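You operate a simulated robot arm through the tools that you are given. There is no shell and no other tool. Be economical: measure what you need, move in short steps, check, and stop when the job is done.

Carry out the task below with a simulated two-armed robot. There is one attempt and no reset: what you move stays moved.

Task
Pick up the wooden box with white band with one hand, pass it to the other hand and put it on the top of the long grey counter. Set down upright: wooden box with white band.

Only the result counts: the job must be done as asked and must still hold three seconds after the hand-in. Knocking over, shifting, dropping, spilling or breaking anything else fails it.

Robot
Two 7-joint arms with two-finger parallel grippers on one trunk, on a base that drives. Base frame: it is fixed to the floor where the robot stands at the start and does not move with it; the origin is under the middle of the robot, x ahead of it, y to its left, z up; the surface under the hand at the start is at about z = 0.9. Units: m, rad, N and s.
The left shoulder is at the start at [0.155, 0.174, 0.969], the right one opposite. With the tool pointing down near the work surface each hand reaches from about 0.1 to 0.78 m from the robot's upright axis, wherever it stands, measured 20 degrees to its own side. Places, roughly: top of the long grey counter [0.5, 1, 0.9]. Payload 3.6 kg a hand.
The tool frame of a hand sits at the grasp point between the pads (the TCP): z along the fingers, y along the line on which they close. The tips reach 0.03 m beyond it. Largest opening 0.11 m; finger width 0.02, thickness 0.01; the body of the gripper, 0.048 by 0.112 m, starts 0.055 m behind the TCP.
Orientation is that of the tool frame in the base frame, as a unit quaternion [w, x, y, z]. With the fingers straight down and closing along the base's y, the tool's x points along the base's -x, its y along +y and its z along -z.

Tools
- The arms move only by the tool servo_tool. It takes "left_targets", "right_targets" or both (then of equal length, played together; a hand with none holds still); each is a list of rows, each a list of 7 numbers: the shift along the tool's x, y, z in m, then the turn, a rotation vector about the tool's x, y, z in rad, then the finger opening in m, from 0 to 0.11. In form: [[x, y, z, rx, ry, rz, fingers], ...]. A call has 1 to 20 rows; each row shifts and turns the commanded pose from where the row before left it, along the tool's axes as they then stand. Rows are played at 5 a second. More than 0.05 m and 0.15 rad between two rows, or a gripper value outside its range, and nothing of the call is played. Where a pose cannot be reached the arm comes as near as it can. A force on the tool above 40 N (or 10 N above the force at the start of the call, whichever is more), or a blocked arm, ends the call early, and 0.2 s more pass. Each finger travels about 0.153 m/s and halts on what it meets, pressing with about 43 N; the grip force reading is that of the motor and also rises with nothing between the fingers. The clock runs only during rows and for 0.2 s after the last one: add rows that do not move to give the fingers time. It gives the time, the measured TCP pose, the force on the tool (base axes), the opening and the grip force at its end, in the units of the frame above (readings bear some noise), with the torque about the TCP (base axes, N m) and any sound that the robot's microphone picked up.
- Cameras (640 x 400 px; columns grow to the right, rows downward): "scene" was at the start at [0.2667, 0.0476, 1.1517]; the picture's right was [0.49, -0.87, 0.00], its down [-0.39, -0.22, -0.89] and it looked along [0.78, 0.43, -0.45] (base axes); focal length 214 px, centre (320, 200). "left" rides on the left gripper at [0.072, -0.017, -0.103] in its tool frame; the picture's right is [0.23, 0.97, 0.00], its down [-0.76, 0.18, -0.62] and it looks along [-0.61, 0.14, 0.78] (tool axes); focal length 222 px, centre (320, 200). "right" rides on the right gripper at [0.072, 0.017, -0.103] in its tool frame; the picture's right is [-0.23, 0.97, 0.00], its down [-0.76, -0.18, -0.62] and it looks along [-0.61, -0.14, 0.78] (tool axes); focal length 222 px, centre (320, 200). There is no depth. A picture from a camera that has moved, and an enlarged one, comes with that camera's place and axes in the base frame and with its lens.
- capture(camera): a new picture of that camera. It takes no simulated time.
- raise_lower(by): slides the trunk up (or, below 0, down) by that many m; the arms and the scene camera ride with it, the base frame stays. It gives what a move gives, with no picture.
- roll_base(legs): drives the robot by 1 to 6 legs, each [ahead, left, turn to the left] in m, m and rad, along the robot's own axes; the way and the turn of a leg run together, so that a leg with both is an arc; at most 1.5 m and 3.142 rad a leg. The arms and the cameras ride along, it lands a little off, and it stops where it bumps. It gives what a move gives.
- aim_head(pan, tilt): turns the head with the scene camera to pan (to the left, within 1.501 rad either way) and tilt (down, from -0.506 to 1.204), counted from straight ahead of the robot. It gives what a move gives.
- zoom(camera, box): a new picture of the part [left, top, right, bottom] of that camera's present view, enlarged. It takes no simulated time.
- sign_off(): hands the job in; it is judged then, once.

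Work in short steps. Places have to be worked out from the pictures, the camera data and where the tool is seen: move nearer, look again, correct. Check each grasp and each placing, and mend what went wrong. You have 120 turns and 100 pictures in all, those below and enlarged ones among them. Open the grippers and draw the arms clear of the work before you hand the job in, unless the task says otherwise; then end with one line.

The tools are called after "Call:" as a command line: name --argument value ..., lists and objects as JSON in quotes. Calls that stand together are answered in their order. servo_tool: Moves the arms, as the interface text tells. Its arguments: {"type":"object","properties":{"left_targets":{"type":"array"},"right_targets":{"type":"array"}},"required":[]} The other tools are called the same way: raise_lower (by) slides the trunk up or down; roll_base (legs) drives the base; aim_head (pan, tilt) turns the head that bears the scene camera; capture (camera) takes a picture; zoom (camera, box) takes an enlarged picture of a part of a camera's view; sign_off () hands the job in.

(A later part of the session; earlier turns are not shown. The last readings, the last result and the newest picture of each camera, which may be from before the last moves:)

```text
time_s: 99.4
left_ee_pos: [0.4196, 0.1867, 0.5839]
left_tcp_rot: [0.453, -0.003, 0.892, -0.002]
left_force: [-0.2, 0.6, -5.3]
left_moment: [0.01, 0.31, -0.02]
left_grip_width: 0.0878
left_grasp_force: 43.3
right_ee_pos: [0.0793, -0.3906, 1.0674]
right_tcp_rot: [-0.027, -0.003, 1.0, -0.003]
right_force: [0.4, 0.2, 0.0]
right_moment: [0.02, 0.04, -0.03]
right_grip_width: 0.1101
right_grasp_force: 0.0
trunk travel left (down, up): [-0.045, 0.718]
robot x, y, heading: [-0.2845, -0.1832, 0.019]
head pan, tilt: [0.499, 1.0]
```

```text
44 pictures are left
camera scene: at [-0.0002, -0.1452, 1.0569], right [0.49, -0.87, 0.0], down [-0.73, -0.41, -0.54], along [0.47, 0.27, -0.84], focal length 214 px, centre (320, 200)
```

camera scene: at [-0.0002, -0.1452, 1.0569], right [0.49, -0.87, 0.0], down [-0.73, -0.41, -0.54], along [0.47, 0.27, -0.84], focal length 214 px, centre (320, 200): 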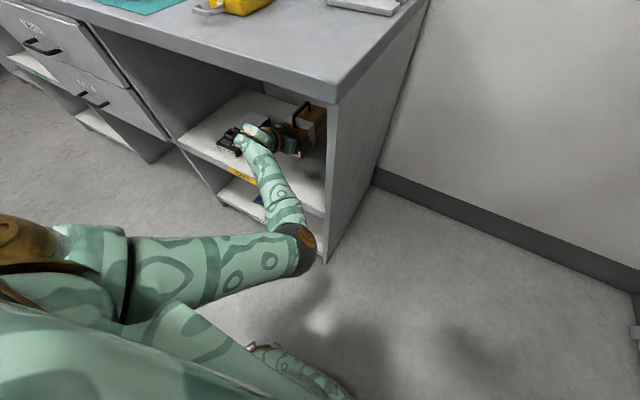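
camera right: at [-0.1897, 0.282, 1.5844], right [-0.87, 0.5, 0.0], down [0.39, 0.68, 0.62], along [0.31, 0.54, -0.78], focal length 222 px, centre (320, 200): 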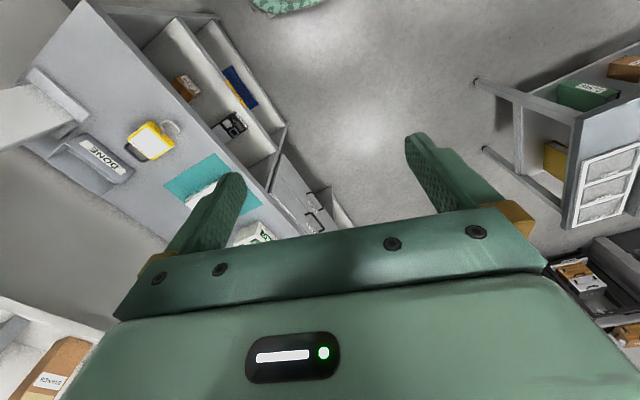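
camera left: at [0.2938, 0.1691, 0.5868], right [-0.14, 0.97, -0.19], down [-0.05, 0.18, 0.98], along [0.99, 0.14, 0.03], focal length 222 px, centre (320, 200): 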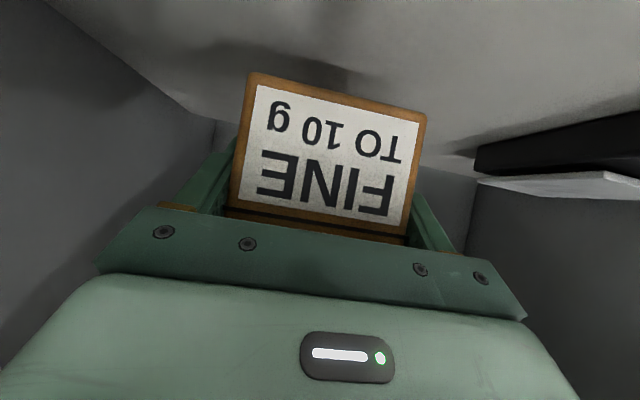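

Lifted securely (~0.55 kg). I back straight out 0.45 m.

Call:
roll_base --legs '[[-0.45, 0.0, 0]]'

Call:
raise_lower --by 0.4

Call:
aim_head --pan 0.3 --tilt 0.8

Call:
capture --camera "scene"

```text
time_s: 102.1
left_ee_pos: [-0.0339, 0.1782, 0.5858]
left_tcp_rot: [0.454, -0.001, 0.891, -0.002]
left_force: [0.3, -0.2, -5.5]
left_moment: [0.01, 0.32, 0.0]
left_grip_width: 0.0881
left_grasp_force: 42.7
right_ee_pos: [-0.3777, -0.3974, 1.0686]
right_tcp_rot: [-0.026, -0.001, 1.0, -0.003]
right_force: [-0.1, -0.2, -0.7]
right_moment: [-0.03, -0.03, 0.0]
right_grip_width: 0.1103
right_grasp_force: 0.1
trunk travel left (down, up): [-0.045, 0.718]
robot x, y, heading: [-0.7353, -0.1928, 0.007]
head pan, tilt: [0.499, 1.0]
```

```text
time_s: 105.9
left_ee_pos: [-0.0329, 0.1777, 0.9858]
left_tcp_rot: [0.453, 0.0, 0.892, -0.004]
left_force: [-0.4, 0.8, -5.8]
left_moment: [0.0, 0.35, 0.01]
left_grip_width: 0.0878
left_grasp_force: 43.1
right_ee_pos: [-0.4942, -0.3995, 1.523]
right_tcp_rot: [0.087, 0.001, 0.996, -0.001]
right_force: [0.3, -0.7, -0.1]
right_moment: [0.02, 0.0, 0.0]
right_grip_width: 0.1099
right_grasp_force: 0.1
trunk travel left (down, up): [-0.445, 0.318]
robot x, y, heading: [-0.7373, -0.1911, 0.01]
head pan, tilt: [0.499, 1.0]
```

```text
time_s: 106.7
left_ee_pos: [-0.0338, 0.1786, 0.9872]
left_tcp_rot: [0.453, -0.001, 0.892, -0.002]
left_force: [0.1, 0.0, -4.9]
left_moment: [-0.01, 0.34, -0.06]
left_grip_width: 0.0878
left_grasp_force: 42.8
right_ee_pos: [-0.4938, -0.3996, 1.5237]
right_tcp_rot: [0.088, -0.001, 0.996, -0.002]
right_force: [-0.4, -0.3, -0.6]
right_moment: [0.0, -0.02, 0.02]
right_grip_width: 0.1099
right_grasp_force: 0.0
trunk travel left (down, up): [-0.445, 0.318]
robot x, y, heading: [-0.7403, -0.1925, 0.006]
head pan, tilt: [0.3, 0.799]
```

```text
43 pictures are left
camera scene: at [-0.6261, -0.1631, 1.4881], right [0.31, -0.95, 0.0], down [-0.68, -0.22, -0.7], along [0.66, 0.21, -0.72], focal length 214 px, centre (320, 200)
```

scene: 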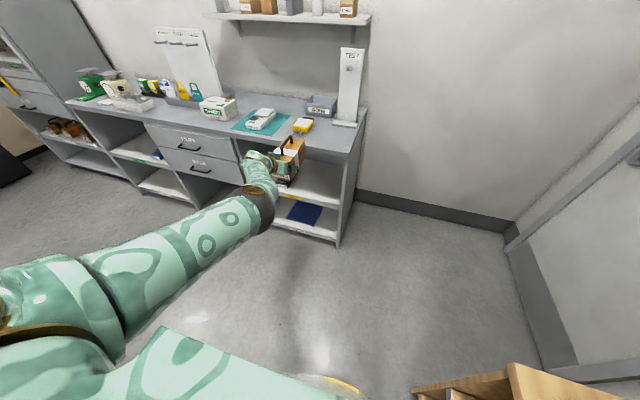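

The wooden bench corner is near on the right; I slide the base left, then bring the held box nearer to the robot's centre for the hand-over.

Call:
roll_base --legs '[[0, 0.35, 0]]'

Call:
servo_tool --left_targets '[[0.0007, -0.02, -0.018, 0, 0, 0, 0.06], [0.0007, -0.02, -0.018, 0, 0, 0, 0.06], [0.0007, -0.02, -0.018, 0, 0, 0, 0.06], [0.0007, -0.02, -0.018, 0, 0, 0, 0.06], [0.0007, -0.02, -0.018, 0, 0, 0, 0.06], [0.0007, -0.02, -0.018, 0, 0, 0, 0.06], [0.0007, -0.02, -0.018, 0, 0, 0, 0.06], [0.0007, -0.02, -0.018, 0, 0, 0, 0.06], [0.0007, -0.02, -0.018, 0, 0, 0, 0.06], [0.0007, -0.02, -0.018, 0, 0, 0, 0.06]]'

Call:
capture --camera "scene"

```text
time_s: 108.9
left_ee_pos: [-0.0384, 0.5317, 0.9856]
left_tcp_rot: [0.453, -0.002, 0.892, -0.002]
left_force: [0.2, 0.5, -5.4]
left_moment: [0.03, 0.32, -0.02]
left_grip_width: 0.0879
left_grasp_force: 43.3
right_ee_pos: [-0.4977, -0.0468, 1.523]
right_tcp_rot: [0.087, -0.002, 0.996, -0.002]
right_force: [0.9, -0.2, 0.6]
right_moment: [-0.02, 0.01, -0.02]
right_grip_width: 0.1098
right_grasp_force: 0.1
trunk travel left (down, up): [-0.445, 0.318]
robot x, y, heading: [-0.7435, 0.1615, 0.018]
head pan, tilt: [0.3, 0.799]
```

```text
time_s: 110.5
left_ee_pos: [-0.0978, 0.4216, 1.1569]
left_tcp_rot: [0.53, -0.011, 0.848, 0.012]
left_force: [-0.2, 0.1, -4.8]
left_moment: [-0.04, 0.32, 0.02]
left_grip_width: 0.0881
left_grasp_force: 43.0
right_ee_pos: [-0.4983, -0.0481, 1.5224]
right_tcp_rot: [0.087, -0.002, 0.996, -0.001]
right_force: [-0.6, -0.3, 0.0]
right_moment: [0.0, 0.01, 0.01]
right_grip_width: 0.11
right_grasp_force: 0.0
trunk travel left (down, up): [-0.445, 0.318]
robot x, y, heading: [-0.739, 0.1609, 0.012]
head pan, tilt: [0.3, 0.799]
stopped in row 7 (left hand): the arm was blocked; the commanded pose is now the measured one
```

```text
42 pictures are left
camera scene: at [-0.631, 0.1882, 1.4882], right [0.31, -0.95, 0.0], down [-0.68, -0.22, -0.7], along [0.66, 0.22, -0.72], focal length 214 px, centre (320, 200)
```

scene: 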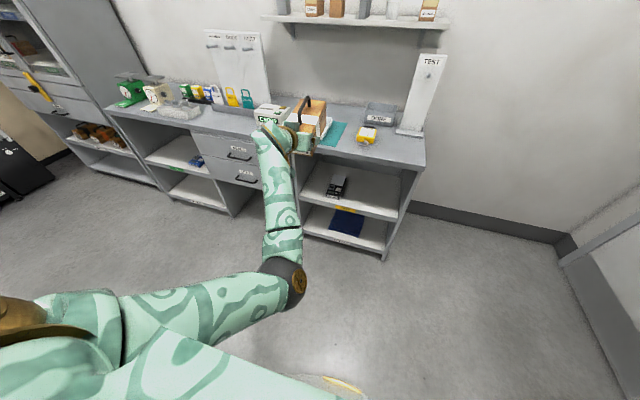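

The arm blocked and the box tipped up ~0.18 rad. I level it, then yaw the left hand to the right about the vertical, which suits the arm better for presenting the box.

Call:
servo_tool --left_targets '[[0, 0, 0, 0, 0.09, 0, 0.06], [0, 0, 0, 0, 0.09, 0, 0.06], [0, 0, 0, 0.108, 0, 0.078, 0.06], [0, 0, 0, 0.108, 0, 0.078, 0.06], [0, 0, 0, 0.108, 0, 0.078, 0.06], [0, 0, 0, 0.108, 0, 0.078, 0.06], [0, 0, 0, 0.108, 0, 0.078, 0.06], [0, 0, 0, 0.108, 0, 0.078, 0.06]]'

Call:
capture --camera "scene"

```text
time_s: 112.3
left_ee_pos: [-0.0967, 0.4178, 1.1545]
left_tcp_rot: [0.417, 0.337, 0.826, -0.172]
left_force: [-0.8, 0.2, -4.7]
left_moment: [0.21, 0.2, 0.0]
left_grip_width: 0.0879
left_grasp_force: 43.5
right_ee_pos: [-0.4982, -0.0474, 1.5233]
right_tcp_rot: [0.087, -0.002, 0.996, -0.003]
right_force: [0.2, -0.4, 0.1]
right_moment: [0.02, 0.0, -0.02]
right_grip_width: 0.1098
right_grasp_force: 0.1
trunk travel left (down, up): [-0.445, 0.318]
robot x, y, heading: [-0.7408, 0.1601, 0.011]
head pan, tilt: [0.3, 0.799]
```

```text
41 pictures are left
camera scene: at [-0.6302, 0.189, 1.4881], right [0.31, -0.95, 0.0], down [-0.68, -0.22, -0.7], along [0.66, 0.22, -0.72], focal length 214 px, centre (320, 200)
```

scene: 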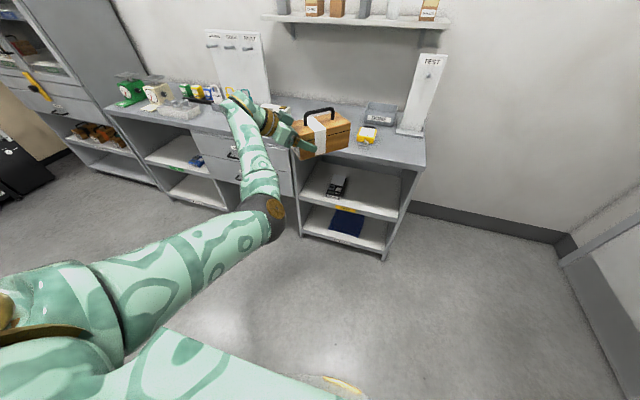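

Yaw done, box is level. I bring it closer to the robot.

Call:
servo_tool --left_targets '[[0.0064, -0.0158, -0.0086, 0, 0, 0, 0.06], [0.0064, -0.0158, -0.0086, 0, 0, 0, 0.06], [0.0064, -0.0158, -0.0086, 0, 0, 0, 0.06], [0.0064, -0.0158, -0.0086, 0, 0, 0, 0.06], [0.0064, -0.0158, -0.0086, 0, 0, 0, 0.06], [0.0064, -0.0158, -0.0086, 0, 0, 0, 0.06], [0.0064, -0.0158, -0.0086, 0, 0, 0, 0.06], [0.0064, -0.0158, -0.0086, 0, 0, 0, 0.06]]'

Call:
capture --camera "scene"

```text
time_s: 114.1
left_ee_pos: [-0.247, 0.3896, 1.1561]
left_tcp_rot: [0.418, 0.336, 0.827, -0.171]
left_force: [0.0, 0.7, -5.2]
left_moment: [0.19, 0.27, -0.01]
left_grip_width: 0.088
left_grasp_force: 43.4
right_ee_pos: [-0.499, -0.0452, 1.5239]
right_tcp_rot: [0.087, -0.003, 0.996, -0.001]
right_force: [-0.2, -1.0, 0.5]
right_moment: [0.03, 0.0, 0.01]
right_grip_width: 0.11
right_grasp_force: 0.0
trunk travel left (down, up): [-0.445, 0.318]
robot x, y, heading: [-0.7411, 0.1587, 0.014]
head pan, tilt: [0.3, 0.799]
```

```text
40 pictures are left
camera scene: at [-0.6315, 0.1892, 1.4882], right [0.31, -0.95, 0.0], down [-0.68, -0.22, -0.7], along [0.66, 0.21, -0.72], focal length 214 px, centre (320, 200)
```

scene: 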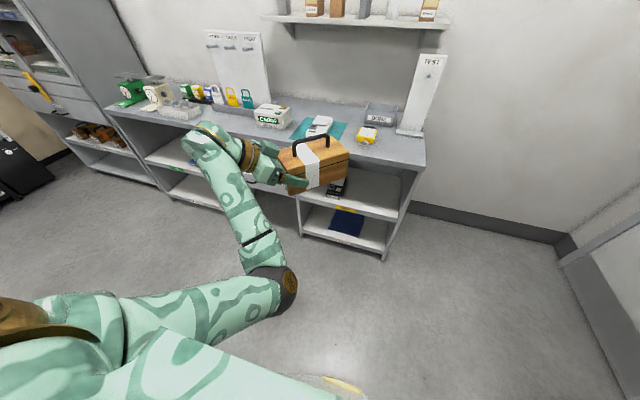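

The box is well presented. I zoom to measure its centre and handle.

Call:
zoom --camera "scene" --box '[240, 120, 368, 200]'

```text
5.00 times, centred on (304, 160) of scene
camera zoom: at [-0.6315, 0.1892, 1.4882], right [0.31, -0.95, 0.0], down [-0.68, -0.22, -0.7], along [0.66, 0.21, -0.72], focal length 1072 px, centre (400, 400)
```

zoom: 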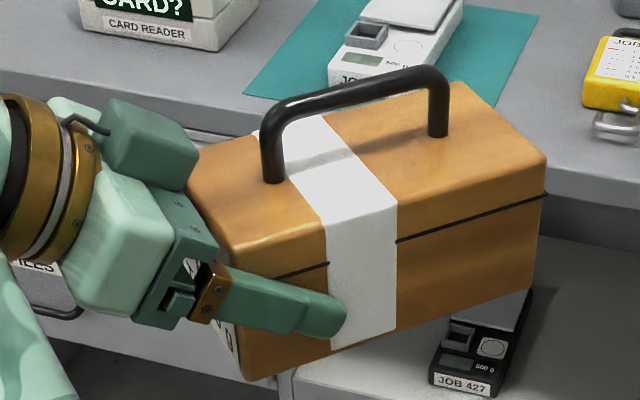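

Box centre ≈(-0.206, 0.349), top z≈1.19, handle top ≈1.235, long axis yawed -0.8. The right hand will come from above, straddling the handle and gripping the sides at mid-length. First: level it, move over the box, yaw it.

Call:
servo_tool --right_targets '[[0, 0, 0, 0, 0.087, 0, 0.11], [0, 0, 0, 0, 0.087, 0, 0.11], [-0.0295, 0.0385, 0, 0, 0, 0, 0.11], [-0.0295, 0.0385, 0, 0, 0, 0, 0.11], [-0.0295, 0.0385, 0, 0, 0, 0, 0.11], [-0.0295, 0.0385, 0, 0, 0, 0, 0.11], [-0.0295, 0.0385, 0, 0, 0, 0, 0.11], [-0.0295, 0.0385, 0, 0, 0, 0, 0.11], [-0.0295, 0.0385, 0, 0, 0, 0, 0.11], [-0.0295, 0.0385, 0, 0, 0, 0, 0.11], [-0.0295, 0.0385, 0, 0, 0, 0, 0.11], [-0.0295, 0.0385, 0, 0, 0, 0, 0.11], [0, 0, 0, 0, 0, 0.13, 0.11], [0, 0, 0, 0, 0, 0.13, 0.11], [0, 0, 0, 0, 0, 0.13, 0.11], [0, 0, 0, 0, 0, 0.13, 0.11], [0, 0, 0, 0, 0, 0.13, 0.11], [0, 0, 0, 0, 0, 0.13, 0.11], [0, 0, 0, 0, 0, 0, 0.11]]'

Call:
capture --camera "scene"

Call:
capture --camera "right"

```text
time_s: 118.1
left_ee_pos: [-0.2475, 0.3884, 1.155]
left_tcp_rot: [0.418, 0.337, 0.826, -0.172]
left_force: [-0.3, 0.4, -4.5]
left_moment: [0.21, 0.19, -0.03]
left_grip_width: 0.088
left_grasp_force: 43.3
right_ee_pos: [-0.3178, 0.2742, 1.418]
right_tcp_rot: [0.001, 0.378, 0.926, -0.001]
right_force: [-0.2, -0.7, 0.6]
right_moment: [-0.02, 0.01, -0.03]
right_grip_width: 0.1102
right_grasp_force: 0.0
right hand out of reach, approached as far as the arm can: row 1, 2, 7, 8, 9, 10, 11, 12
trunk travel left (down, up): [-0.445, 0.318]
robot x, y, heading: [-0.7431, 0.1593, 0.016]
head pan, tilt: [0.3, 0.799]
```

```text
38 pictures are left
camera scene: at [-0.6306, 0.1888, 1.4881], right [0.31, -0.95, 0.0], down [-0.68, -0.22, -0.7], along [0.66, 0.22, -0.72], focal length 214 px, centre (320, 200)
```

scene: 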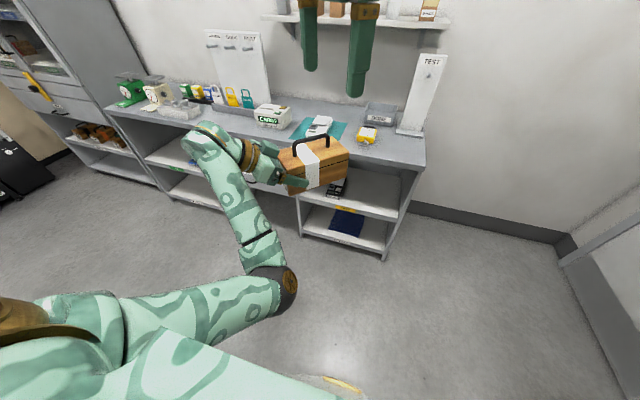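

```text
37 pictures are left
camera right: at [-0.3584, 0.338, 1.5207], right [0.84, 0.54, 0.0], down [0.42, -0.66, 0.63], along [0.33, -0.53, -0.78], focal length 222 px, centre (320, 200)
```

right: 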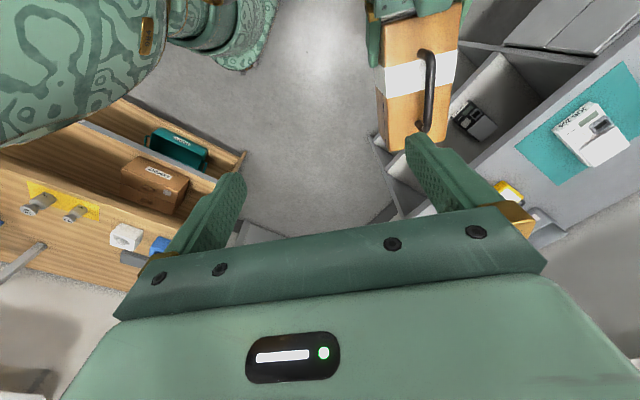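

The right hand stopped short because it's high. I lower it (tips still above the handle) and see how far it gets.

Call:
servo_tool --right_targets '[[0, 0, 0.04, 0, 0, 0, 0.11], [0, 0, 0.04, 0, 0, 0, 0.11], [0, 0, 0.04, 0, 0, 0, 0.11], [0, 0, 0, 0, 0, 0, 0.11]]'

```text
time_s: 119.1
left_ee_pos: [-0.2472, 0.3881, 1.1546]
left_tcp_rot: [0.418, 0.336, 0.826, -0.171]
left_force: [0.0, 1.2, -5.2]
left_moment: [0.23, 0.25, 0.01]
left_grip_width: 0.0878
left_grasp_force: 42.1
right_ee_pos: [-0.3173, 0.271, 1.2974]
right_tcp_rot: [0.0, 0.379, 0.925, -0.001]
right_force: [0.0, 0.0, -0.1]
right_moment: [0.01, -0.02, -0.01]
right_grip_width: 0.1098
right_grasp_force: 0.1
trunk travel left (down, up): [-0.445, 0.318]
robot x, y, heading: [-0.7398, 0.1572, 0.016]
head pan, tilt: [0.3, 0.799]
```

Lowering worked. Now slide over the box.

Call:
servo_tool --right_targets '[[-0.0065, 0.0267, 0, 0, 0, 0, 0.11], [-0.0065, 0.0267, 0, 0, 0, 0, 0.11], [-0.0065, 0.0267, 0, 0, 0, 0, 0.11], [-0.0065, 0.0267, 0, 0, 0, 0, 0.11], [-0.0065, 0.0267, 0, 0, 0, 0, 0.11], [0, 0, 0, 0, 0, 0, 0.11]]'

Call:
capture --camera "scene"

Call:
capture --camera "right"

```text
time_s: 120.5
left_ee_pos: [-0.2471, 0.3895, 1.154]
left_tcp_rot: [0.418, 0.336, 0.826, -0.172]
left_force: [-0.8, -0.7, -5.0]
left_moment: [0.22, 0.25, 0.0]
left_grip_width: 0.0877
left_grasp_force: 43.1
right_ee_pos: [-0.2793, 0.2956, 1.2969]
right_tcp_rot: [0.0, 0.378, 0.926, -0.001]
right_force: [0.4, -0.6, -0.4]
right_moment: [0.04, 0.0, 0.0]
right_grip_width: 0.1098
right_grasp_force: 0.2
right hand out of reach, approached as far as the arm can: row 2, 3, 4, 5
trunk travel left (down, up): [-0.445, 0.318]
robot x, y, heading: [-0.7438, 0.1588, 0.013]
head pan, tilt: [0.3, 0.799]
```

```text
36 pictures are left
camera scene: at [-0.6305, 0.1889, 1.4881], right [0.31, -0.95, 0.0], down [-0.68, -0.22, -0.7], along [0.66, 0.22, -0.72], focal length 214 px, centre (320, 200)
```

scene: 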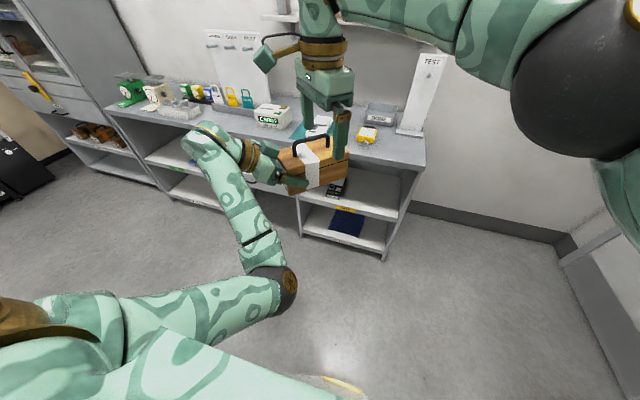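

```text
35 pictures are left
camera right: at [-0.3193, 0.3605, 1.3999], right [0.84, 0.54, 0.0], down [0.42, -0.66, 0.63], along [0.33, -0.53, -0.78], focal length 222 px, centre (320, 200)
```

right: 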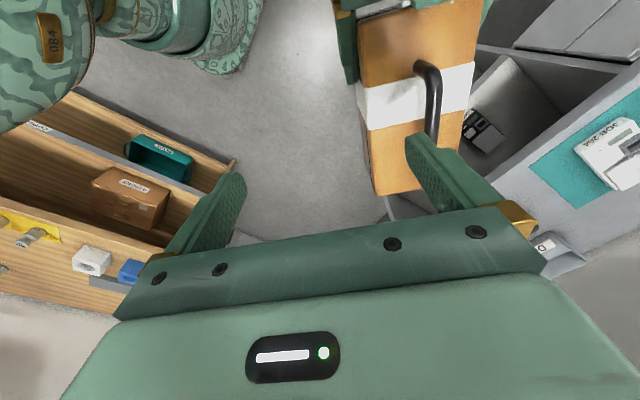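

The right hand is at its limit there, so I bring the box under it with the left arm instead.

Call:
servo_tool --left_targets '[[0.0029, -0.0165, -0.0039, 0, 0, 0, 0.06], [0.0029, -0.0165, -0.0039, 0, 0, 0, 0.06], [0.0029, -0.0165, -0.0039, 0, 0, 0, 0.06], [0.0029, -0.0165, -0.0039, 0, 0, 0, 0.06], [0.0029, -0.0165, -0.0039, 0, 0, 0, 0.06], [0.0029, -0.0165, -0.0039, 0, 0, 0, 0.06], [0, 0, 0, 0, 0, 0, 0.06]]'

Call:
capture --camera "right"

Call:
capture --camera "scene"

```text
time_s: 122.3
left_ee_pos: [-0.3237, 0.3492, 1.1856]
left_tcp_rot: [0.448, 0.342, 0.814, -0.14]
left_force: [0.3, -0.5, -4.8]
left_moment: [0.21, 0.24, 0.0]
left_grip_width: 0.0881
left_grasp_force: 42.8
right_ee_pos: [-0.2778, 0.2959, 1.2968]
right_tcp_rot: [0.001, 0.378, 0.926, -0.002]
right_force: [-0.7, 0.4, -1.4]
right_moment: [-0.01, -0.02, 0.02]
right_grip_width: 0.11
right_grasp_force: 0.0
trunk travel left (down, up): [-0.445, 0.318]
robot x, y, heading: [-0.7459, 0.1591, 0.015]
head pan, tilt: [0.3, 0.799]
stopped in row 7 (left hand): the arm was blocked; the commanded pose is now the measured one
```

```text
34 pictures are left
camera right: at [-0.3197, 0.3605, 1.4], right [0.84, 0.54, 0.0], down [0.42, -0.66, 0.63], along [0.34, -0.53, -0.78], focal length 222 px, centre (320, 200)
```

right: 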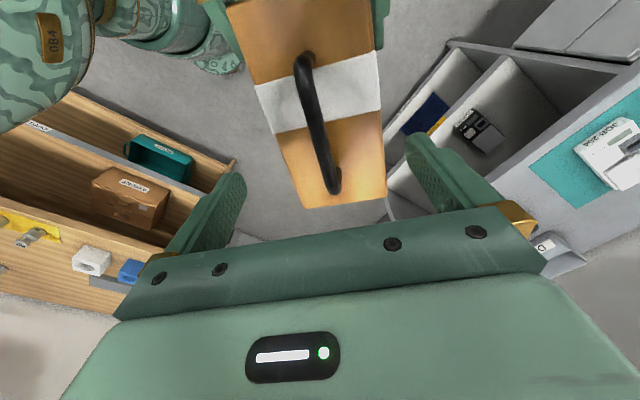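

```text
33 pictures are left
camera scene: at [-0.6308, 0.1887, 1.4882], right [0.31, -0.95, 0.0], down [-0.68, -0.22, -0.7], along [0.66, 0.22, -0.72], focal length 214 px, centre (320, 200)
```

scene: 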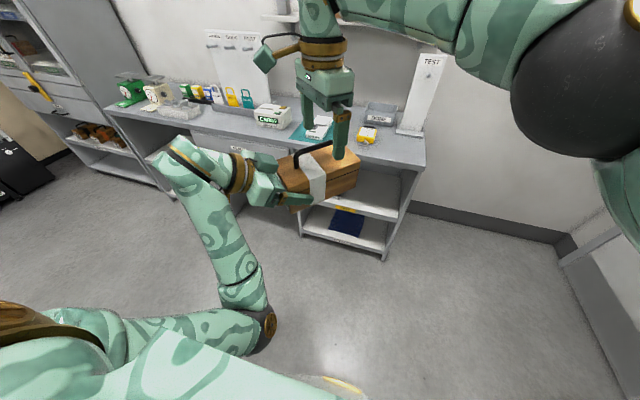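

The left arm got near a limit: the box tilted slightly and rose 3 cm. I level it again, backing off a little and down.

Call:
servo_tool --left_targets '[[0.012, 0.011, 0.0108, 0.0217, 0.019, -0.0324, 0.06], [0.012, 0.011, 0.0108, 0.0217, 0.019, -0.0324, 0.06], [0, 0, 0, 0, 0, 0, 0.06]]'

```text
time_s: 123.1
left_ee_pos: [-0.3033, 0.3746, 1.1542]
left_tcp_rot: [0.416, 0.328, 0.834, -0.151]
left_force: [-0.3, -0.6, -5.3]
left_moment: [0.21, 0.25, 0.01]
left_grip_width: 0.088
left_grasp_force: 43.1
right_ee_pos: [-0.2795, 0.2949, 1.2975]
right_tcp_rot: [0.0, 0.378, 0.926, -0.002]
right_force: [0.5, 0.1, 0.1]
right_moment: [-0.01, 0.01, 0.01]
right_grip_width: 0.1102
right_grasp_force: 0.1
trunk travel left (down, up): [-0.445, 0.318]
robot x, y, heading: [-0.7412, 0.1604, 0.014]
head pan, tilt: [0.3, 0.799]
```

Level again. I yaw the left hand a further -0.4 rad (swinging the box toward the right hand) and shift it a few cm.

Call:
servo_tool --left_targets '[[0, 0, 0, 0.106, -0.003, 0.081, 0.06], [0, 0, 0, 0.106, -0.003, 0.081, 0.06], [0, 0, 0, 0.106, -0.003, 0.081, 0.06], [-0.0028, -0.0133, 0.0037, 0, 0, 0, 0.06], [-0.0028, -0.0133, 0.0037, 0, 0, 0, 0.06], [-0.0028, -0.0133, 0.0037, 0, 0, 0, 0.06], [0, 0, 0, 0, 0, 0, 0.06]]'

Call:
capture --camera "right"

```text
time_s: 124.7
left_ee_pos: [-0.3363, 0.3334, 1.1553]
left_tcp_rot: [0.385, 0.485, 0.745, -0.247]
left_force: [1.5, -1.2, -4.5]
left_moment: [0.35, 0.11, -0.02]
left_grip_width: 0.0881
left_grasp_force: 43.2
right_ee_pos: [-0.2787, 0.2974, 1.2976]
right_tcp_rot: [0.0, 0.378, 0.926, -0.002]
right_force: [0.5, -0.1, 0.0]
right_moment: [0.02, 0.05, 0.0]
right_grip_width: 0.11
right_grasp_force: 0.1
trunk travel left (down, up): [-0.445, 0.318]
robot x, y, heading: [-0.7405, 0.1592, 0.021]
head pan, tilt: [0.3, 0.799]
```

```text
32 pictures are left
camera right: at [-0.3193, 0.3605, 1.4], right [0.84, 0.54, 0.0], down [0.42, -0.66, 0.63], along [0.33, -0.53, -0.78], focal length 222 px, centre (320, 200)
```

right: 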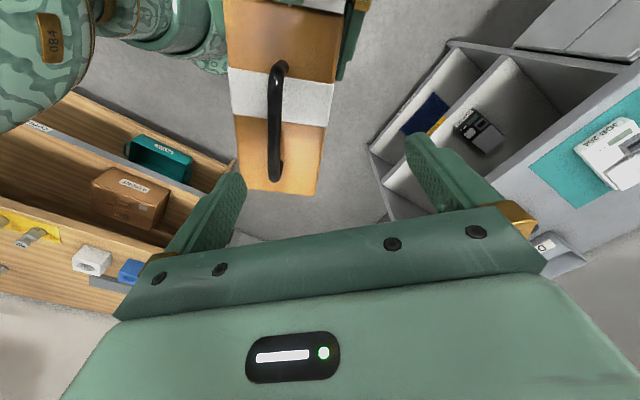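

Now it's in easy reach: box centre ≈(-0.308, 0.270), yaw ≈-1.15. I shift and yaw the right hand to match.

Call:
servo_tool --right_targets '[[-0.0012, -0.0205, 0, 0, 0, 0, 0.11], [-0.0012, -0.0205, 0, 0, 0, 0, 0.11], [0, 0, 0, 0, 0, 0.124, 0.11], [0, 0, 0, 0, 0, 0.124, 0.11], [0, 0, 0, 0, 0, 0.124, 0.11], [0, 0, 0, 0, 0, 0, 0.11]]'

Call:
capture --camera "right"

Call:
zoom --camera "scene" --box '[200, 60, 440, 240]'

```text
time_s: 126.1
left_ee_pos: [-0.3362, 0.3329, 1.1544]
left_tcp_rot: [0.385, 0.485, 0.745, -0.246]
left_force: [-0.5, 0.4, -5.1]
left_moment: [0.31, 0.12, -0.01]
left_grip_width: 0.0879
left_grasp_force: 43.0
right_ee_pos: [-0.3056, 0.2645, 1.2977]
right_tcp_rot: [0.002, 0.543, 0.839, -0.001]
right_force: [0.7, -0.1, -0.4]
right_moment: [-0.03, 0.03, -0.02]
right_grip_width: 0.1099
right_grasp_force: 0.1
trunk travel left (down, up): [-0.445, 0.318]
robot x, y, heading: [-0.7442, 0.1613, 0.015]
head pan, tilt: [0.3, 0.799]
```

```text
31 pictures are left
camera right: at [-0.3209, 0.3396, 1.4004], right [0.98, 0.19, 0.0], down [0.15, -0.77, 0.63], along [0.12, -0.61, -0.78], focal length 222 px, centre (320, 200)
```

right: 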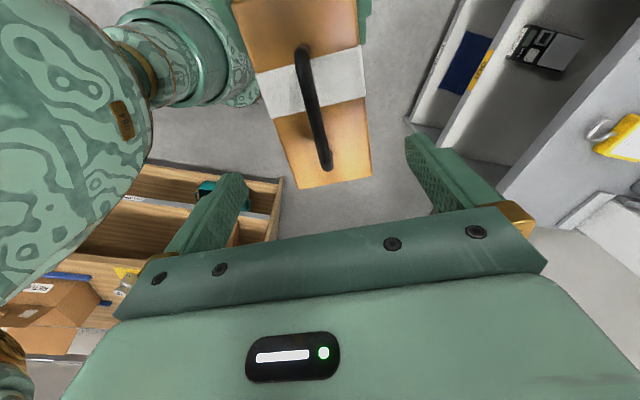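

```text
2.22 times, centred on (320, 150) of scene
camera zoom: at [-0.6307, 0.1886, 1.4882], right [0.31, -0.95, 0.0], down [-0.68, -0.22, -0.7], along [0.66, 0.22, -0.72], focal length 477 px, centre (320, 311)
```

zoom: 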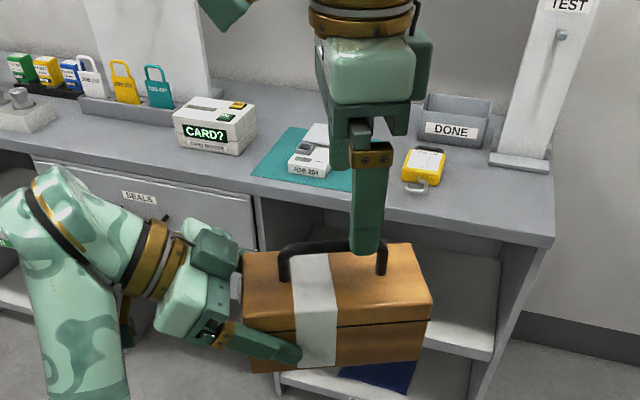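

Alignment is good laterally; I shift 5 mm toward centre and descend to straddle the handle.

Call:
servo_tool --right_targets '[[0.005, 0, 0.02, 0, 0, 0, 0.11], [0, 0, 0.02, 0, 0, 0, 0.11], [0, 0, 0.02, 0, 0, 0, 0.11], [0, 0, 0.01, 0, 0, 0, 0.11], [0, 0, 0, 0, 0, 0, 0.11]]'

Call:
capture --camera "right"

Call:
zoom --camera "scene" --box '[240, 90, 400, 210]'

```text
time_s: 127.3
left_ee_pos: [-0.3354, 0.3337, 1.1544]
left_tcp_rot: [0.385, 0.485, 0.746, -0.246]
left_force: [-0.1, 0.0, -4.5]
left_moment: [0.32, 0.14, -0.02]
left_grip_width: 0.0879
left_grasp_force: 42.9
right_ee_pos: [-0.3089, 0.2701, 1.2272]
right_tcp_rot: [0.001, 0.543, 0.84, -0.001]
right_force: [-0.1, -0.4, 0.4]
right_moment: [-0.03, 0.03, 0.0]
right_grip_width: 0.1102
right_grasp_force: 0.1
trunk travel left (down, up): [-0.445, 0.318]
robot x, y, heading: [-0.7415, 0.1607, 0.018]
head pan, tilt: [0.3, 0.799]
```

```text
29 pictures are left
camera right: at [-0.3239, 0.3435, 1.3293], right [0.98, 0.19, 0.0], down [0.15, -0.77, 0.63], along [0.12, -0.61, -0.78], focal length 222 px, centre (320, 200)
```

right: 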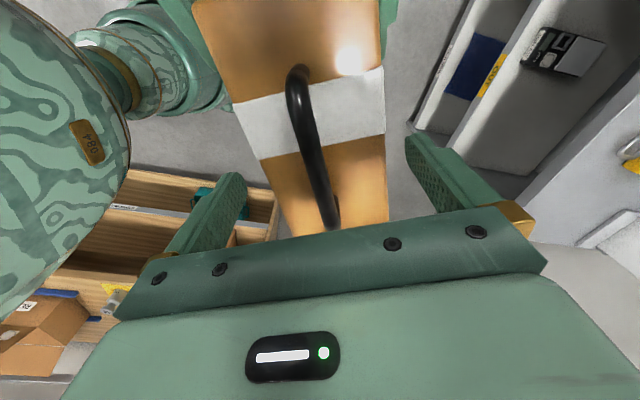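

```text
3.33 times, centred on (320, 150) of scene
camera zoom: at [-0.6308, 0.1886, 1.4882], right [0.31, -0.95, 0.0], down [-0.68, -0.22, -0.7], along [0.66, 0.22, -0.72], focal length 715 px, centre (320, 367)
```

zoom: 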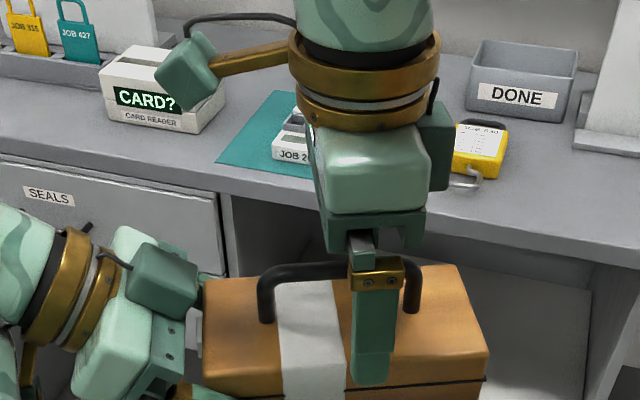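

The fingers straddle the box at mid-length. Descend another 4 cm.

Call:
servo_tool --right_targets '[[0, 0, 0.015, 0, 0, 0, 0.11], [0, 0, 0.015, 0, 0, 0, 0.11], [0, 0, 0.009, 0, 0, 0, 0.11], [0, 0, 0, 0, 0, 0, 0.11]]'

Call:
zoom --camera "scene" --box '[240, 90, 400, 210]'

Call:
capture --camera "right"

```text
time_s: 128.3
left_ee_pos: [-0.3343, 0.3322, 1.1549]
left_tcp_rot: [0.386, 0.485, 0.745, -0.247]
left_force: [-1.0, 0.9, -4.5]
left_moment: [0.3, 0.11, -0.01]
left_grip_width: 0.0879
left_grasp_force: 43.2
right_ee_pos: [-0.3081, 0.2686, 1.1874]
right_tcp_rot: [0.002, 0.543, 0.84, -0.001]
right_force: [0.6, -0.6, -0.4]
right_moment: [-0.02, -0.01, -0.01]
right_grip_width: 0.1099
right_grasp_force: 0.1
trunk travel left (down, up): [-0.445, 0.318]
robot x, y, heading: [-0.74, 0.1556, 0.012]
head pan, tilt: [0.3, 0.799]
```

```text
3.33 times, centred on (320, 150) of scene
camera zoom: at [-0.6308, 0.1886, 1.4882], right [0.31, -0.95, 0.0], down [-0.68, -0.22, -0.7], along [0.66, 0.22, -0.72], focal length 715 px, centre (320, 367)
```

zoom: 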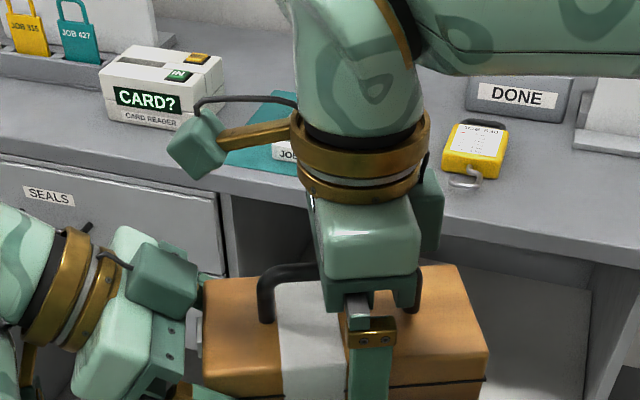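

```text
26 pictures are left
camera right: at [-0.3229, 0.3442, 1.2903], right [0.98, 0.19, 0.0], down [0.15, -0.77, 0.63], along [0.12, -0.61, -0.78], focal length 222 px, centre (320, 200)
```

right: 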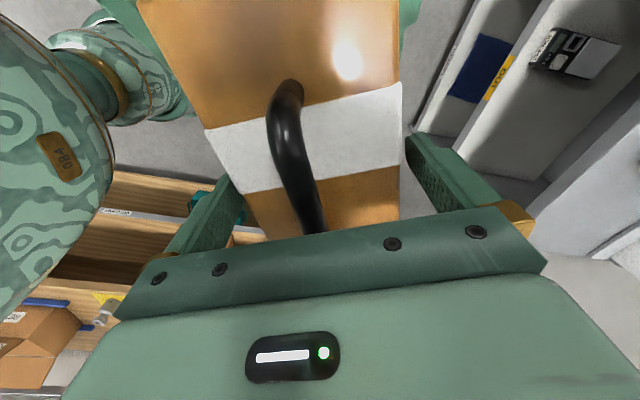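

No contact and the fingers flank the box. I close the right hand.

Call:
servo_tool --right_targets '[[0, 0, 0, 0, 0, 0, 0.1], [0, 0, 0, 0, 0, 0, 0.09], [0, 0, 0, 0, 0, 0, 0.08], [0, 0, 0, 0, 0, 0, 0.06], [0, 0, 0, 0, 0, 0, 0.06]]'

```text
time_s: 129.5
left_ee_pos: [-0.3354, 0.3322, 1.1543]
left_tcp_rot: [0.384, 0.485, 0.745, -0.247]
left_force: [-1.8, -0.5, -3.7]
left_moment: [0.09, 0.29, -0.25]
left_grip_width: 0.0877
left_grasp_force: 43.4
right_ee_pos: [-0.3085, 0.2692, 1.1883]
right_tcp_rot: [0.001, 0.543, 0.84, -0.001]
right_force: [1.7, 0.6, -0.3]
right_moment: [0.07, -0.29, 0.12]
right_grip_width: 0.0878
right_grasp_force: 42.6
trunk travel left (down, up): [-0.445, 0.318]
robot x, y, heading: [-0.7443, 0.1578, 0.012]
head pan, tilt: [0.3, 0.799]
```

Right grip holds at 0.088 m. I open the left hand and check that the right carries the weight.

Call:
servo_tool --left_targets '[[0, 0, 0, 0, 0, 0, 0.09], [0, 0, 0, 0, 0, 0, 0.1], [0, 0, 0, 0, 0, 0, 0.11], [0, 0, 0, 0, 0, 0, 0.11]]'

Call:
zoom --camera "scene" --box '[200, 90, 400, 240]'

```text
time_s: 130.5
left_ee_pos: [-0.3345, 0.3331, 1.1542]
left_tcp_rot: [0.384, 0.486, 0.745, -0.247]
left_force: [0.2, -0.2, -0.5]
left_moment: [0.01, -0.05, -0.03]
left_grip_width: 0.1099
left_grasp_force: 0.0
right_ee_pos: [-0.3076, 0.2684, 1.1884]
right_tcp_rot: [0.001, 0.542, 0.84, -0.001]
right_force: [0.1, 1.3, -0.3]
right_moment: [-0.05, 0.01, -0.03]
right_grip_width: 0.088
right_grasp_force: 43.1
trunk travel left (down, up): [-0.445, 0.318]
robot x, y, heading: [-0.7445, 0.1605, 0.016]
head pan, tilt: [0.3, 0.799]
```

```text
2.67 times, centred on (300, 165) of scene
camera zoom: at [-0.6307, 0.1886, 1.4882], right [0.31, -0.95, 0.0], down [-0.68, -0.22, -0.7], along [0.66, 0.22, -0.72], focal length 572 px, centre (373, 293)
```

zoom: 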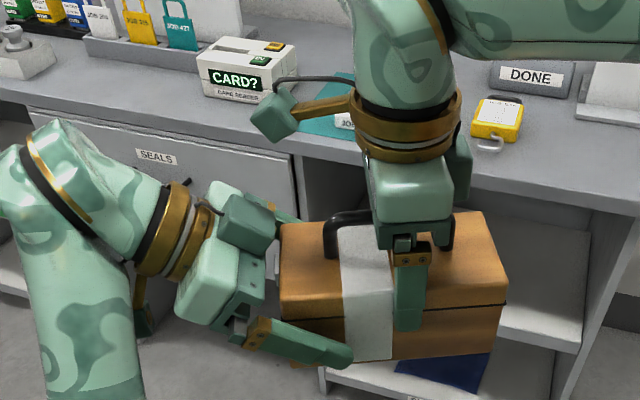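

I withdraw the left hand horizontally away from the box.

Call:
servo_tool --left_targets '[[0.0116, 0, -0.0163, 0, 0, 0, 0.11], [0.0116, 0, -0.0163, 0, 0, 0, 0.11], [0.0116, 0, -0.0163, 0, 0, 0, 0.11], [0.0116, 0, -0.0163, 0, 0, 0, 0.11], [0.0116, 0, -0.0163, 0, 0, 0, 0.11], [0.0116, 0, -0.0163, 0, 0, 0, 0.11], [0.0116, 0, -0.0163, 0, 0, 0, 0.11]]'

Call:
capture --camera "scene"

```text
time_s: 132.1
left_ee_pos: [-0.3406, 0.4002, 1.0938]
left_tcp_rot: [0.384, 0.485, 0.746, -0.245]
left_force: [0.0, 0.3, 0.1]
left_moment: [-0.02, -0.02, 0.0]
left_grip_width: 0.1098
left_grasp_force: 0.0
left hand out of reach, approached as far as the arm can: row 1, 2, 3, 4, 5, 6, 7
right_ee_pos: [-0.3074, 0.2695, 1.1874]
right_tcp_rot: [0.001, 0.542, 0.84, -0.002]
right_force: [0.6, -0.2, 0.3]
right_moment: [-0.04, -0.01, -0.02]
right_grip_width: 0.0879
right_grasp_force: 43.5
trunk travel left (down, up): [-0.445, 0.318]
robot x, y, heading: [-0.7385, 0.1613, 0.012]
head pan, tilt: [0.3, 0.799]
```

```text
24 pictures are left
camera scene: at [-0.6306, 0.1888, 1.4881], right [0.31, -0.95, 0.0], down [-0.68, -0.22, -0.7], along [0.66, 0.22, -0.72], focal length 214 px, centre (320, 200)
```

scene: 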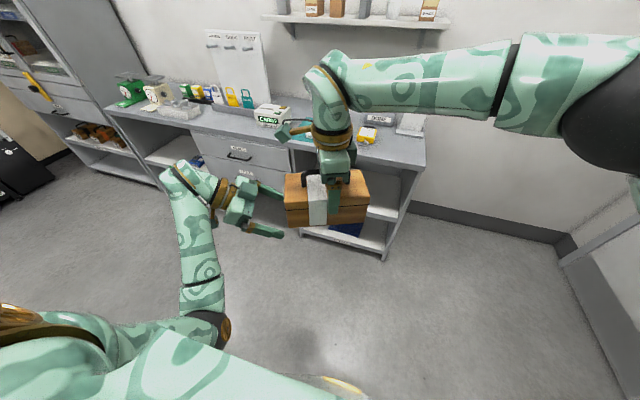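

Transfer complete: the box hangs level from the right hand. I move the left arm out to its own side and up so it clears the counter later.

Call:
servo_tool --left_targets '[[0.0159, 0.0122, -0.0222, 0, 0, 0, 0.11], [0.0159, 0.0122, -0.0222, 0, 0, 0, 0.11], [0.0159, 0.0122, -0.0222, 0, 0, 0, 0.11], [0.0159, 0.0122, -0.0222, 0, 0, 0, 0.11], [-0.0305, 0, -0.02175, 0, 0, 0, 0.11], [-0.0305, 0, -0.02175, 0, 0, 0, 0.11], [-0.0305, 0, -0.02175, 0, 0, 0, 0.11], [-0.0305, 0, -0.02175, 0, 0, 0, 0.11], [-0.0305, 0, -0.02175, 0, 0, 0, 0.11], [-0.0305, 0, -0.02175, 0, 0, 0, 0.11], [-0.0305, 0, -0.02175, 0, 0, 0, 0.11], [-0.0305, 0, -0.02175, 0, 0, 0, 0.11]]'

Call:
capture --camera "scene"

```text
time_s: 134.7
left_ee_pos: [-0.1856, 0.4478, 1.2765]
left_tcp_rot: [0.385, 0.485, 0.745, -0.246]
left_force: [-0.2, 0.8, 0.6]
left_moment: [0.03, -0.04, 0.01]
left_grip_width: 0.11
left_grasp_force: 0.2
left hand out of reach, approached as far as the arm can: row 1, 2, 3, 4, 5, 6, 7, 8, 9, 10, 11, 12
right_ee_pos: [-0.307, 0.2699, 1.1884]
right_tcp_rot: [0.002, 0.542, 0.84, -0.001]
right_force: [0.7, 0.2, 0.2]
right_moment: [-0.04, -0.08, -0.01]
right_grip_width: 0.0878
right_grasp_force: 43.2
trunk travel left (down, up): [-0.445, 0.318]
robot x, y, heading: [-0.7453, 0.1606, 0.014]
head pan, tilt: [0.3, 0.799]
```

```text
23 pictures are left
camera scene: at [-0.6306, 0.1883, 1.4882], right [0.31, -0.95, 0.0], down [-0.68, -0.22, -0.7], along [0.66, 0.22, -0.72], focal length 214 px, centre (320, 200)
```

scene: 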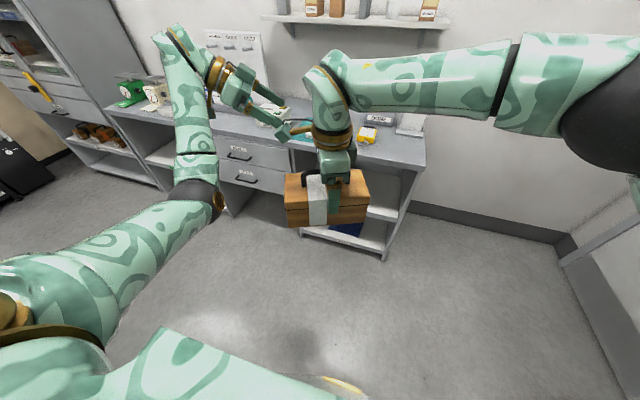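

The left arm is constrained by its yaw. I unwind the yaw while moving it to +y, away from the right hand.

Call:
servo_tool --left_targets '[[0.0103, 0.009, -0.0145, 0, 0, 0, 0.11], [0.0103, 0.009, -0.0145, -0.1057, 0, -0.0754, 0.11], [0.0103, 0.009, -0.0145, -0.1057, 0, -0.0754, 0.11], [0.0091, 0.0124, -0.0127, -0.1057, 0, -0.0754, 0.11], [0.0075, 0.0153, -0.0105, -0.1057, 0, -0.0754, 0.11], [0.0065, 0.0165, -0.009, -0.1057, 0, -0.0754, 0.11], [0.0055, 0.0175, -0.0078, -0.1057, 0, -0.0754, 0.11], [0.0034, 0.019, -0.0048, -0.1057, 0, -0.0754, 0.11], [0.0012, 0.02, -0.0016, -0.1057, 0, -0.0754, 0.11], [0, 0.02, 0, -0.1057, 0, -0.0754, 0.11]]'

Call:
capture --camera "scene"

```text
time_s: 136.9
left_ee_pos: [-0.1734, 0.6461, 1.2799]
left_tcp_rot: [0.46, -0.007, 0.888, 0.006]
left_force: [-0.3, -0.3, 0.1]
left_moment: [0.0, 0.01, -0.02]
left_grip_width: 0.1102
left_grasp_force: 0.0
left hand out of reach, approached as far as the arm can: row 1
right_ee_pos: [-0.3076, 0.2687, 1.1887]
right_tcp_rot: [0.001, 0.542, 0.84, -0.001]
right_force: [0.3, 0.8, -0.9]
right_moment: [-0.04, 0.01, 0.0]
right_grip_width: 0.088
right_grasp_force: 43.3
trunk travel left (down, up): [-0.445, 0.318]
robot x, y, heading: [-0.7416, 0.1605, 0.015]
head pan, tilt: [0.3, 0.799]
```

```text
22 pictures are left
camera scene: at [-0.6306, 0.1886, 1.4881], right [0.31, -0.95, 0.0], down [-0.68, -0.22, -0.7], along [0.66, 0.22, -0.72], focal length 214 px, centre (320, 200)
```

scene: 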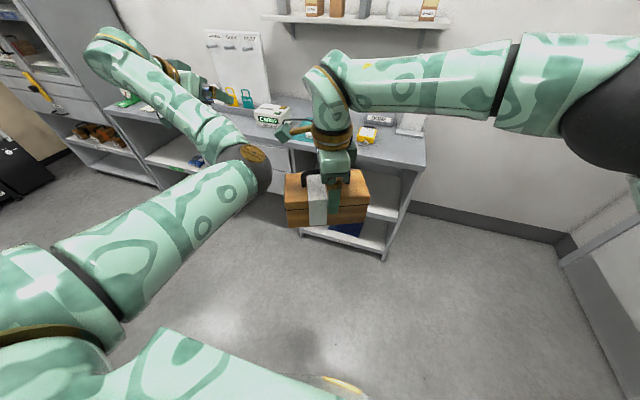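

Clear of the right arm. I pull the left hand back, up, and point it down (its natural pose).

Call:
servo_tool --left_targets '[[0.0013, 0.005, -0.036, 0, 0, 0, 0.11], [0.0013, 0.005, -0.036, 0, 0, 0, 0.11], [0.0013, 0.005, -0.036, 0, 0, 0, 0.11], [0.0013, 0.005, -0.036, 0, 0, 0, 0.11], [0.0013, 0.005, -0.036, 0, 0, 0, 0.11], [0, 0, 0, 0, 0.13, 0, 0.11], [0, 0, 0, 0, 0.13, 0, 0.11], [0, 0, 0, 0, 0.13, 0, 0.11], [0, 0, 0, 0, 0.13, 0, 0.11], [0, 0, 0, 0, 0.13, 0, 0.11], [0, 0, 0, 0, 0.13, 0, 0.11], [0, 0, 0, 0, 0.13, 0, 0.11], [0.025, 0, -0.02, 0, 0, 0, 0.11], [0.025, 0, -0.02, 0, 0, 0, 0.11], [0.025, 0, -0.02, 0, 0, 0, 0.11], [0.025, 0, -0.02, 0, 0, 0, 0.11]]'

Call:
capture --camera "scene"

```text
time_s: 140.3
left_ee_pos: [-0.4308, 0.6682, 1.4559]
left_tcp_rot: [0.023, -0.009, 1.0, 0.002]
left_force: [0.2, -0.3, -0.2]
left_moment: [-0.02, 0.0, 0.02]
left_grip_width: 0.11
left_grasp_force: 0.1
right_ee_pos: [-0.3079, 0.2693, 1.1884]
right_tcp_rot: [0.001, 0.543, 0.84, -0.001]
right_force: [0.7, -0.5, -0.5]
right_moment: [-0.07, -0.03, 0.02]
right_grip_width: 0.0878
right_grasp_force: 43.1
trunk travel left (down, up): [-0.445, 0.318]
robot x, y, heading: [-0.7435, 0.1584, 0.015]
head pan, tilt: [0.3, 0.799]
```

```text
21 pictures are left
camera scene: at [-0.6322, 0.1884, 1.4883], right [0.31, -0.95, 0.0], down [-0.68, -0.22, -0.7], along [0.66, 0.22, -0.72], focal length 214 px, centre (320, 200)
```

scene: 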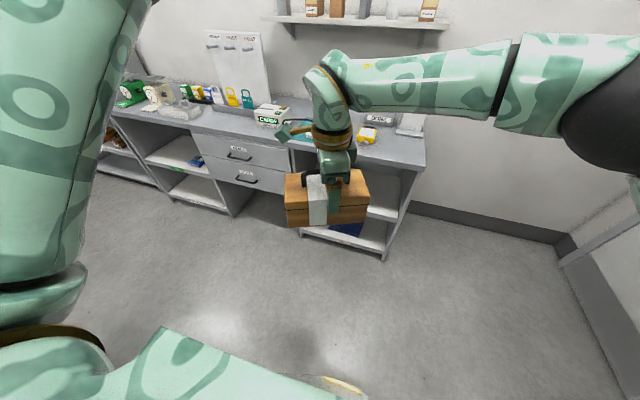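

Left arm is stowed. I now yaw the right hand so the box's long axis lies along x.

Call:
servo_tool --right_targets '[[0, 0, 0, 0, 0, -0.1275, 0.06], [0, 0, 0, 0, 0, -0.1275, 0.06], [0, 0, 0, 0, 0, -0.1275, 0.06], [0, 0, 0, 0, 0, -0.1275, 0.06], [0, 0, 0, 0, 0, -0.1275, 0.06], [0, 0, 0, 0, 0, -0.1275, 0.06], [0, 0, 0, 0, 0, -0.1275, 0.06], [0, 0, 0, 0, 0, -0.1275, 0.06], [0, 0, 0, 0, 0, -0.1275, 0.06]]'

Call:
aim_head --pan 0.0 --tilt 0.7

Call:
capture --camera "scene"

```text
time_s: 142.3
left_ee_pos: [-0.4292, 0.6689, 1.4548]
left_tcp_rot: [0.022, -0.009, 1.0, 0.002]
left_force: [1.2, -0.6, 0.4]
left_moment: [-0.03, -0.02, -0.01]
left_grip_width: 0.11
left_grasp_force: 0.0
right_ee_pos: [-0.3076, 0.2698, 1.1879]
right_tcp_rot: [0.0, -0.002, 1.0, -0.002]
right_force: [0.4, 0.6, 0.0]
right_moment: [-0.03, -0.05, 0.02]
right_grip_width: 0.0878
right_grasp_force: 43.2
trunk travel left (down, up): [-0.445, 0.318]
robot x, y, heading: [-0.7427, 0.1613, 0.015]
head pan, tilt: [0.3, 0.799]
```

```text
time_s: 143.1
left_ee_pos: [-0.4293, 0.6683, 1.4541]
left_tcp_rot: [0.023, -0.008, 1.0, 0.002]
left_force: [-0.1, -0.9, 0.1]
left_moment: [-0.02, 0.01, 0.02]
left_grip_width: 0.1099
left_grasp_force: 0.2
right_ee_pos: [-0.3077, 0.2677, 1.1879]
right_tcp_rot: [0.0, 0.0, 1.0, -0.002]
right_force: [0.7, 0.8, 0.5]
right_moment: [-0.01, -0.05, 0.02]
right_grip_width: 0.0879
right_grasp_force: 43.0
trunk travel left (down, up): [-0.445, 0.318]
robot x, y, heading: [-0.7406, 0.1625, 0.01]
head pan, tilt: [0.0, 0.7]
```

```text
20 pictures are left
camera scene: at [-0.6225, 0.1651, 1.4964], right [0.01, -1.0, 0.0], down [-0.64, -0.01, -0.76], along [0.76, 0.01, -0.64], focal length 214 px, centre (320, 200)
```

scene: 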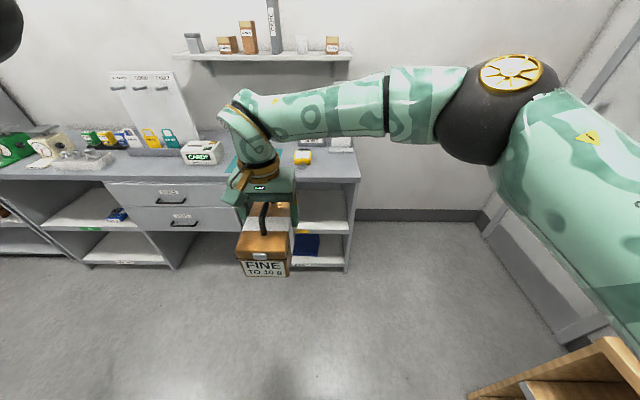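

The box hangs upright. Free counter spot: about (0.385, 0.09), between the yellow scale (y>0.21) and the end (y≈-0.02), in front of the TEST base (x>0.56). I drive there in stages at height.

Call:
roll_base --legs '[[0, -0.186, 0], [0.55, 0, 0]]'

Call:
capture --camera "scene"

Call:
capture --camera "right"

```text
time_s: 147.4
left_ee_pos: [0.1188, 0.4972, 1.4548]
left_tcp_rot: [0.023, -0.013, 1.0, 0.002]
left_force: [0.2, -0.5, 0.0]
left_moment: [0.04, 0.02, -0.02]
left_grip_width: 0.1099
left_grasp_force: 0.0
right_ee_pos: [0.245, 0.0989, 1.188]
right_tcp_rot: [-0.001, -0.005, 1.0, -0.002]
right_force: [0.0, 0.5, 0.2]
right_moment: [-0.03, -0.05, 0.0]
right_grip_width: 0.0878
right_grasp_force: 43.4
trunk travel left (down, up): [-0.445, 0.318]
robot x, y, heading: [-0.1904, -0.0148, 0.025]
head pan, tilt: [0.0, 0.7]
```

```text
19 pictures are left
camera scene: at [-0.0698, -0.0075, 1.4964], right [0.02, -1.0, 0.0], down [-0.64, -0.01, -0.76], along [0.76, 0.02, -0.64], focal length 214 px, centre (320, 200)
```

scene: 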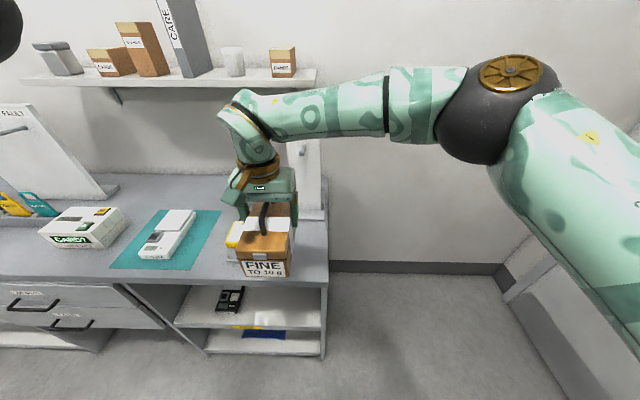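

```text
18 pictures are left
camera right: at [0.1707, 0.1168, 1.2907], right [0.22, 0.98, 0.0], down [0.76, -0.17, 0.62], along [0.61, -0.14, -0.78], focal length 222 px, centre (320, 200)
```

right: 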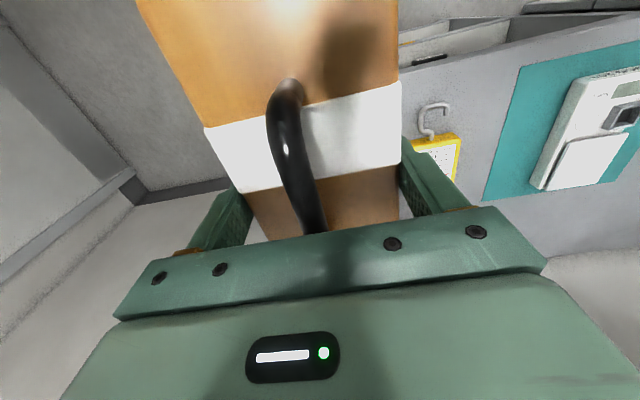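

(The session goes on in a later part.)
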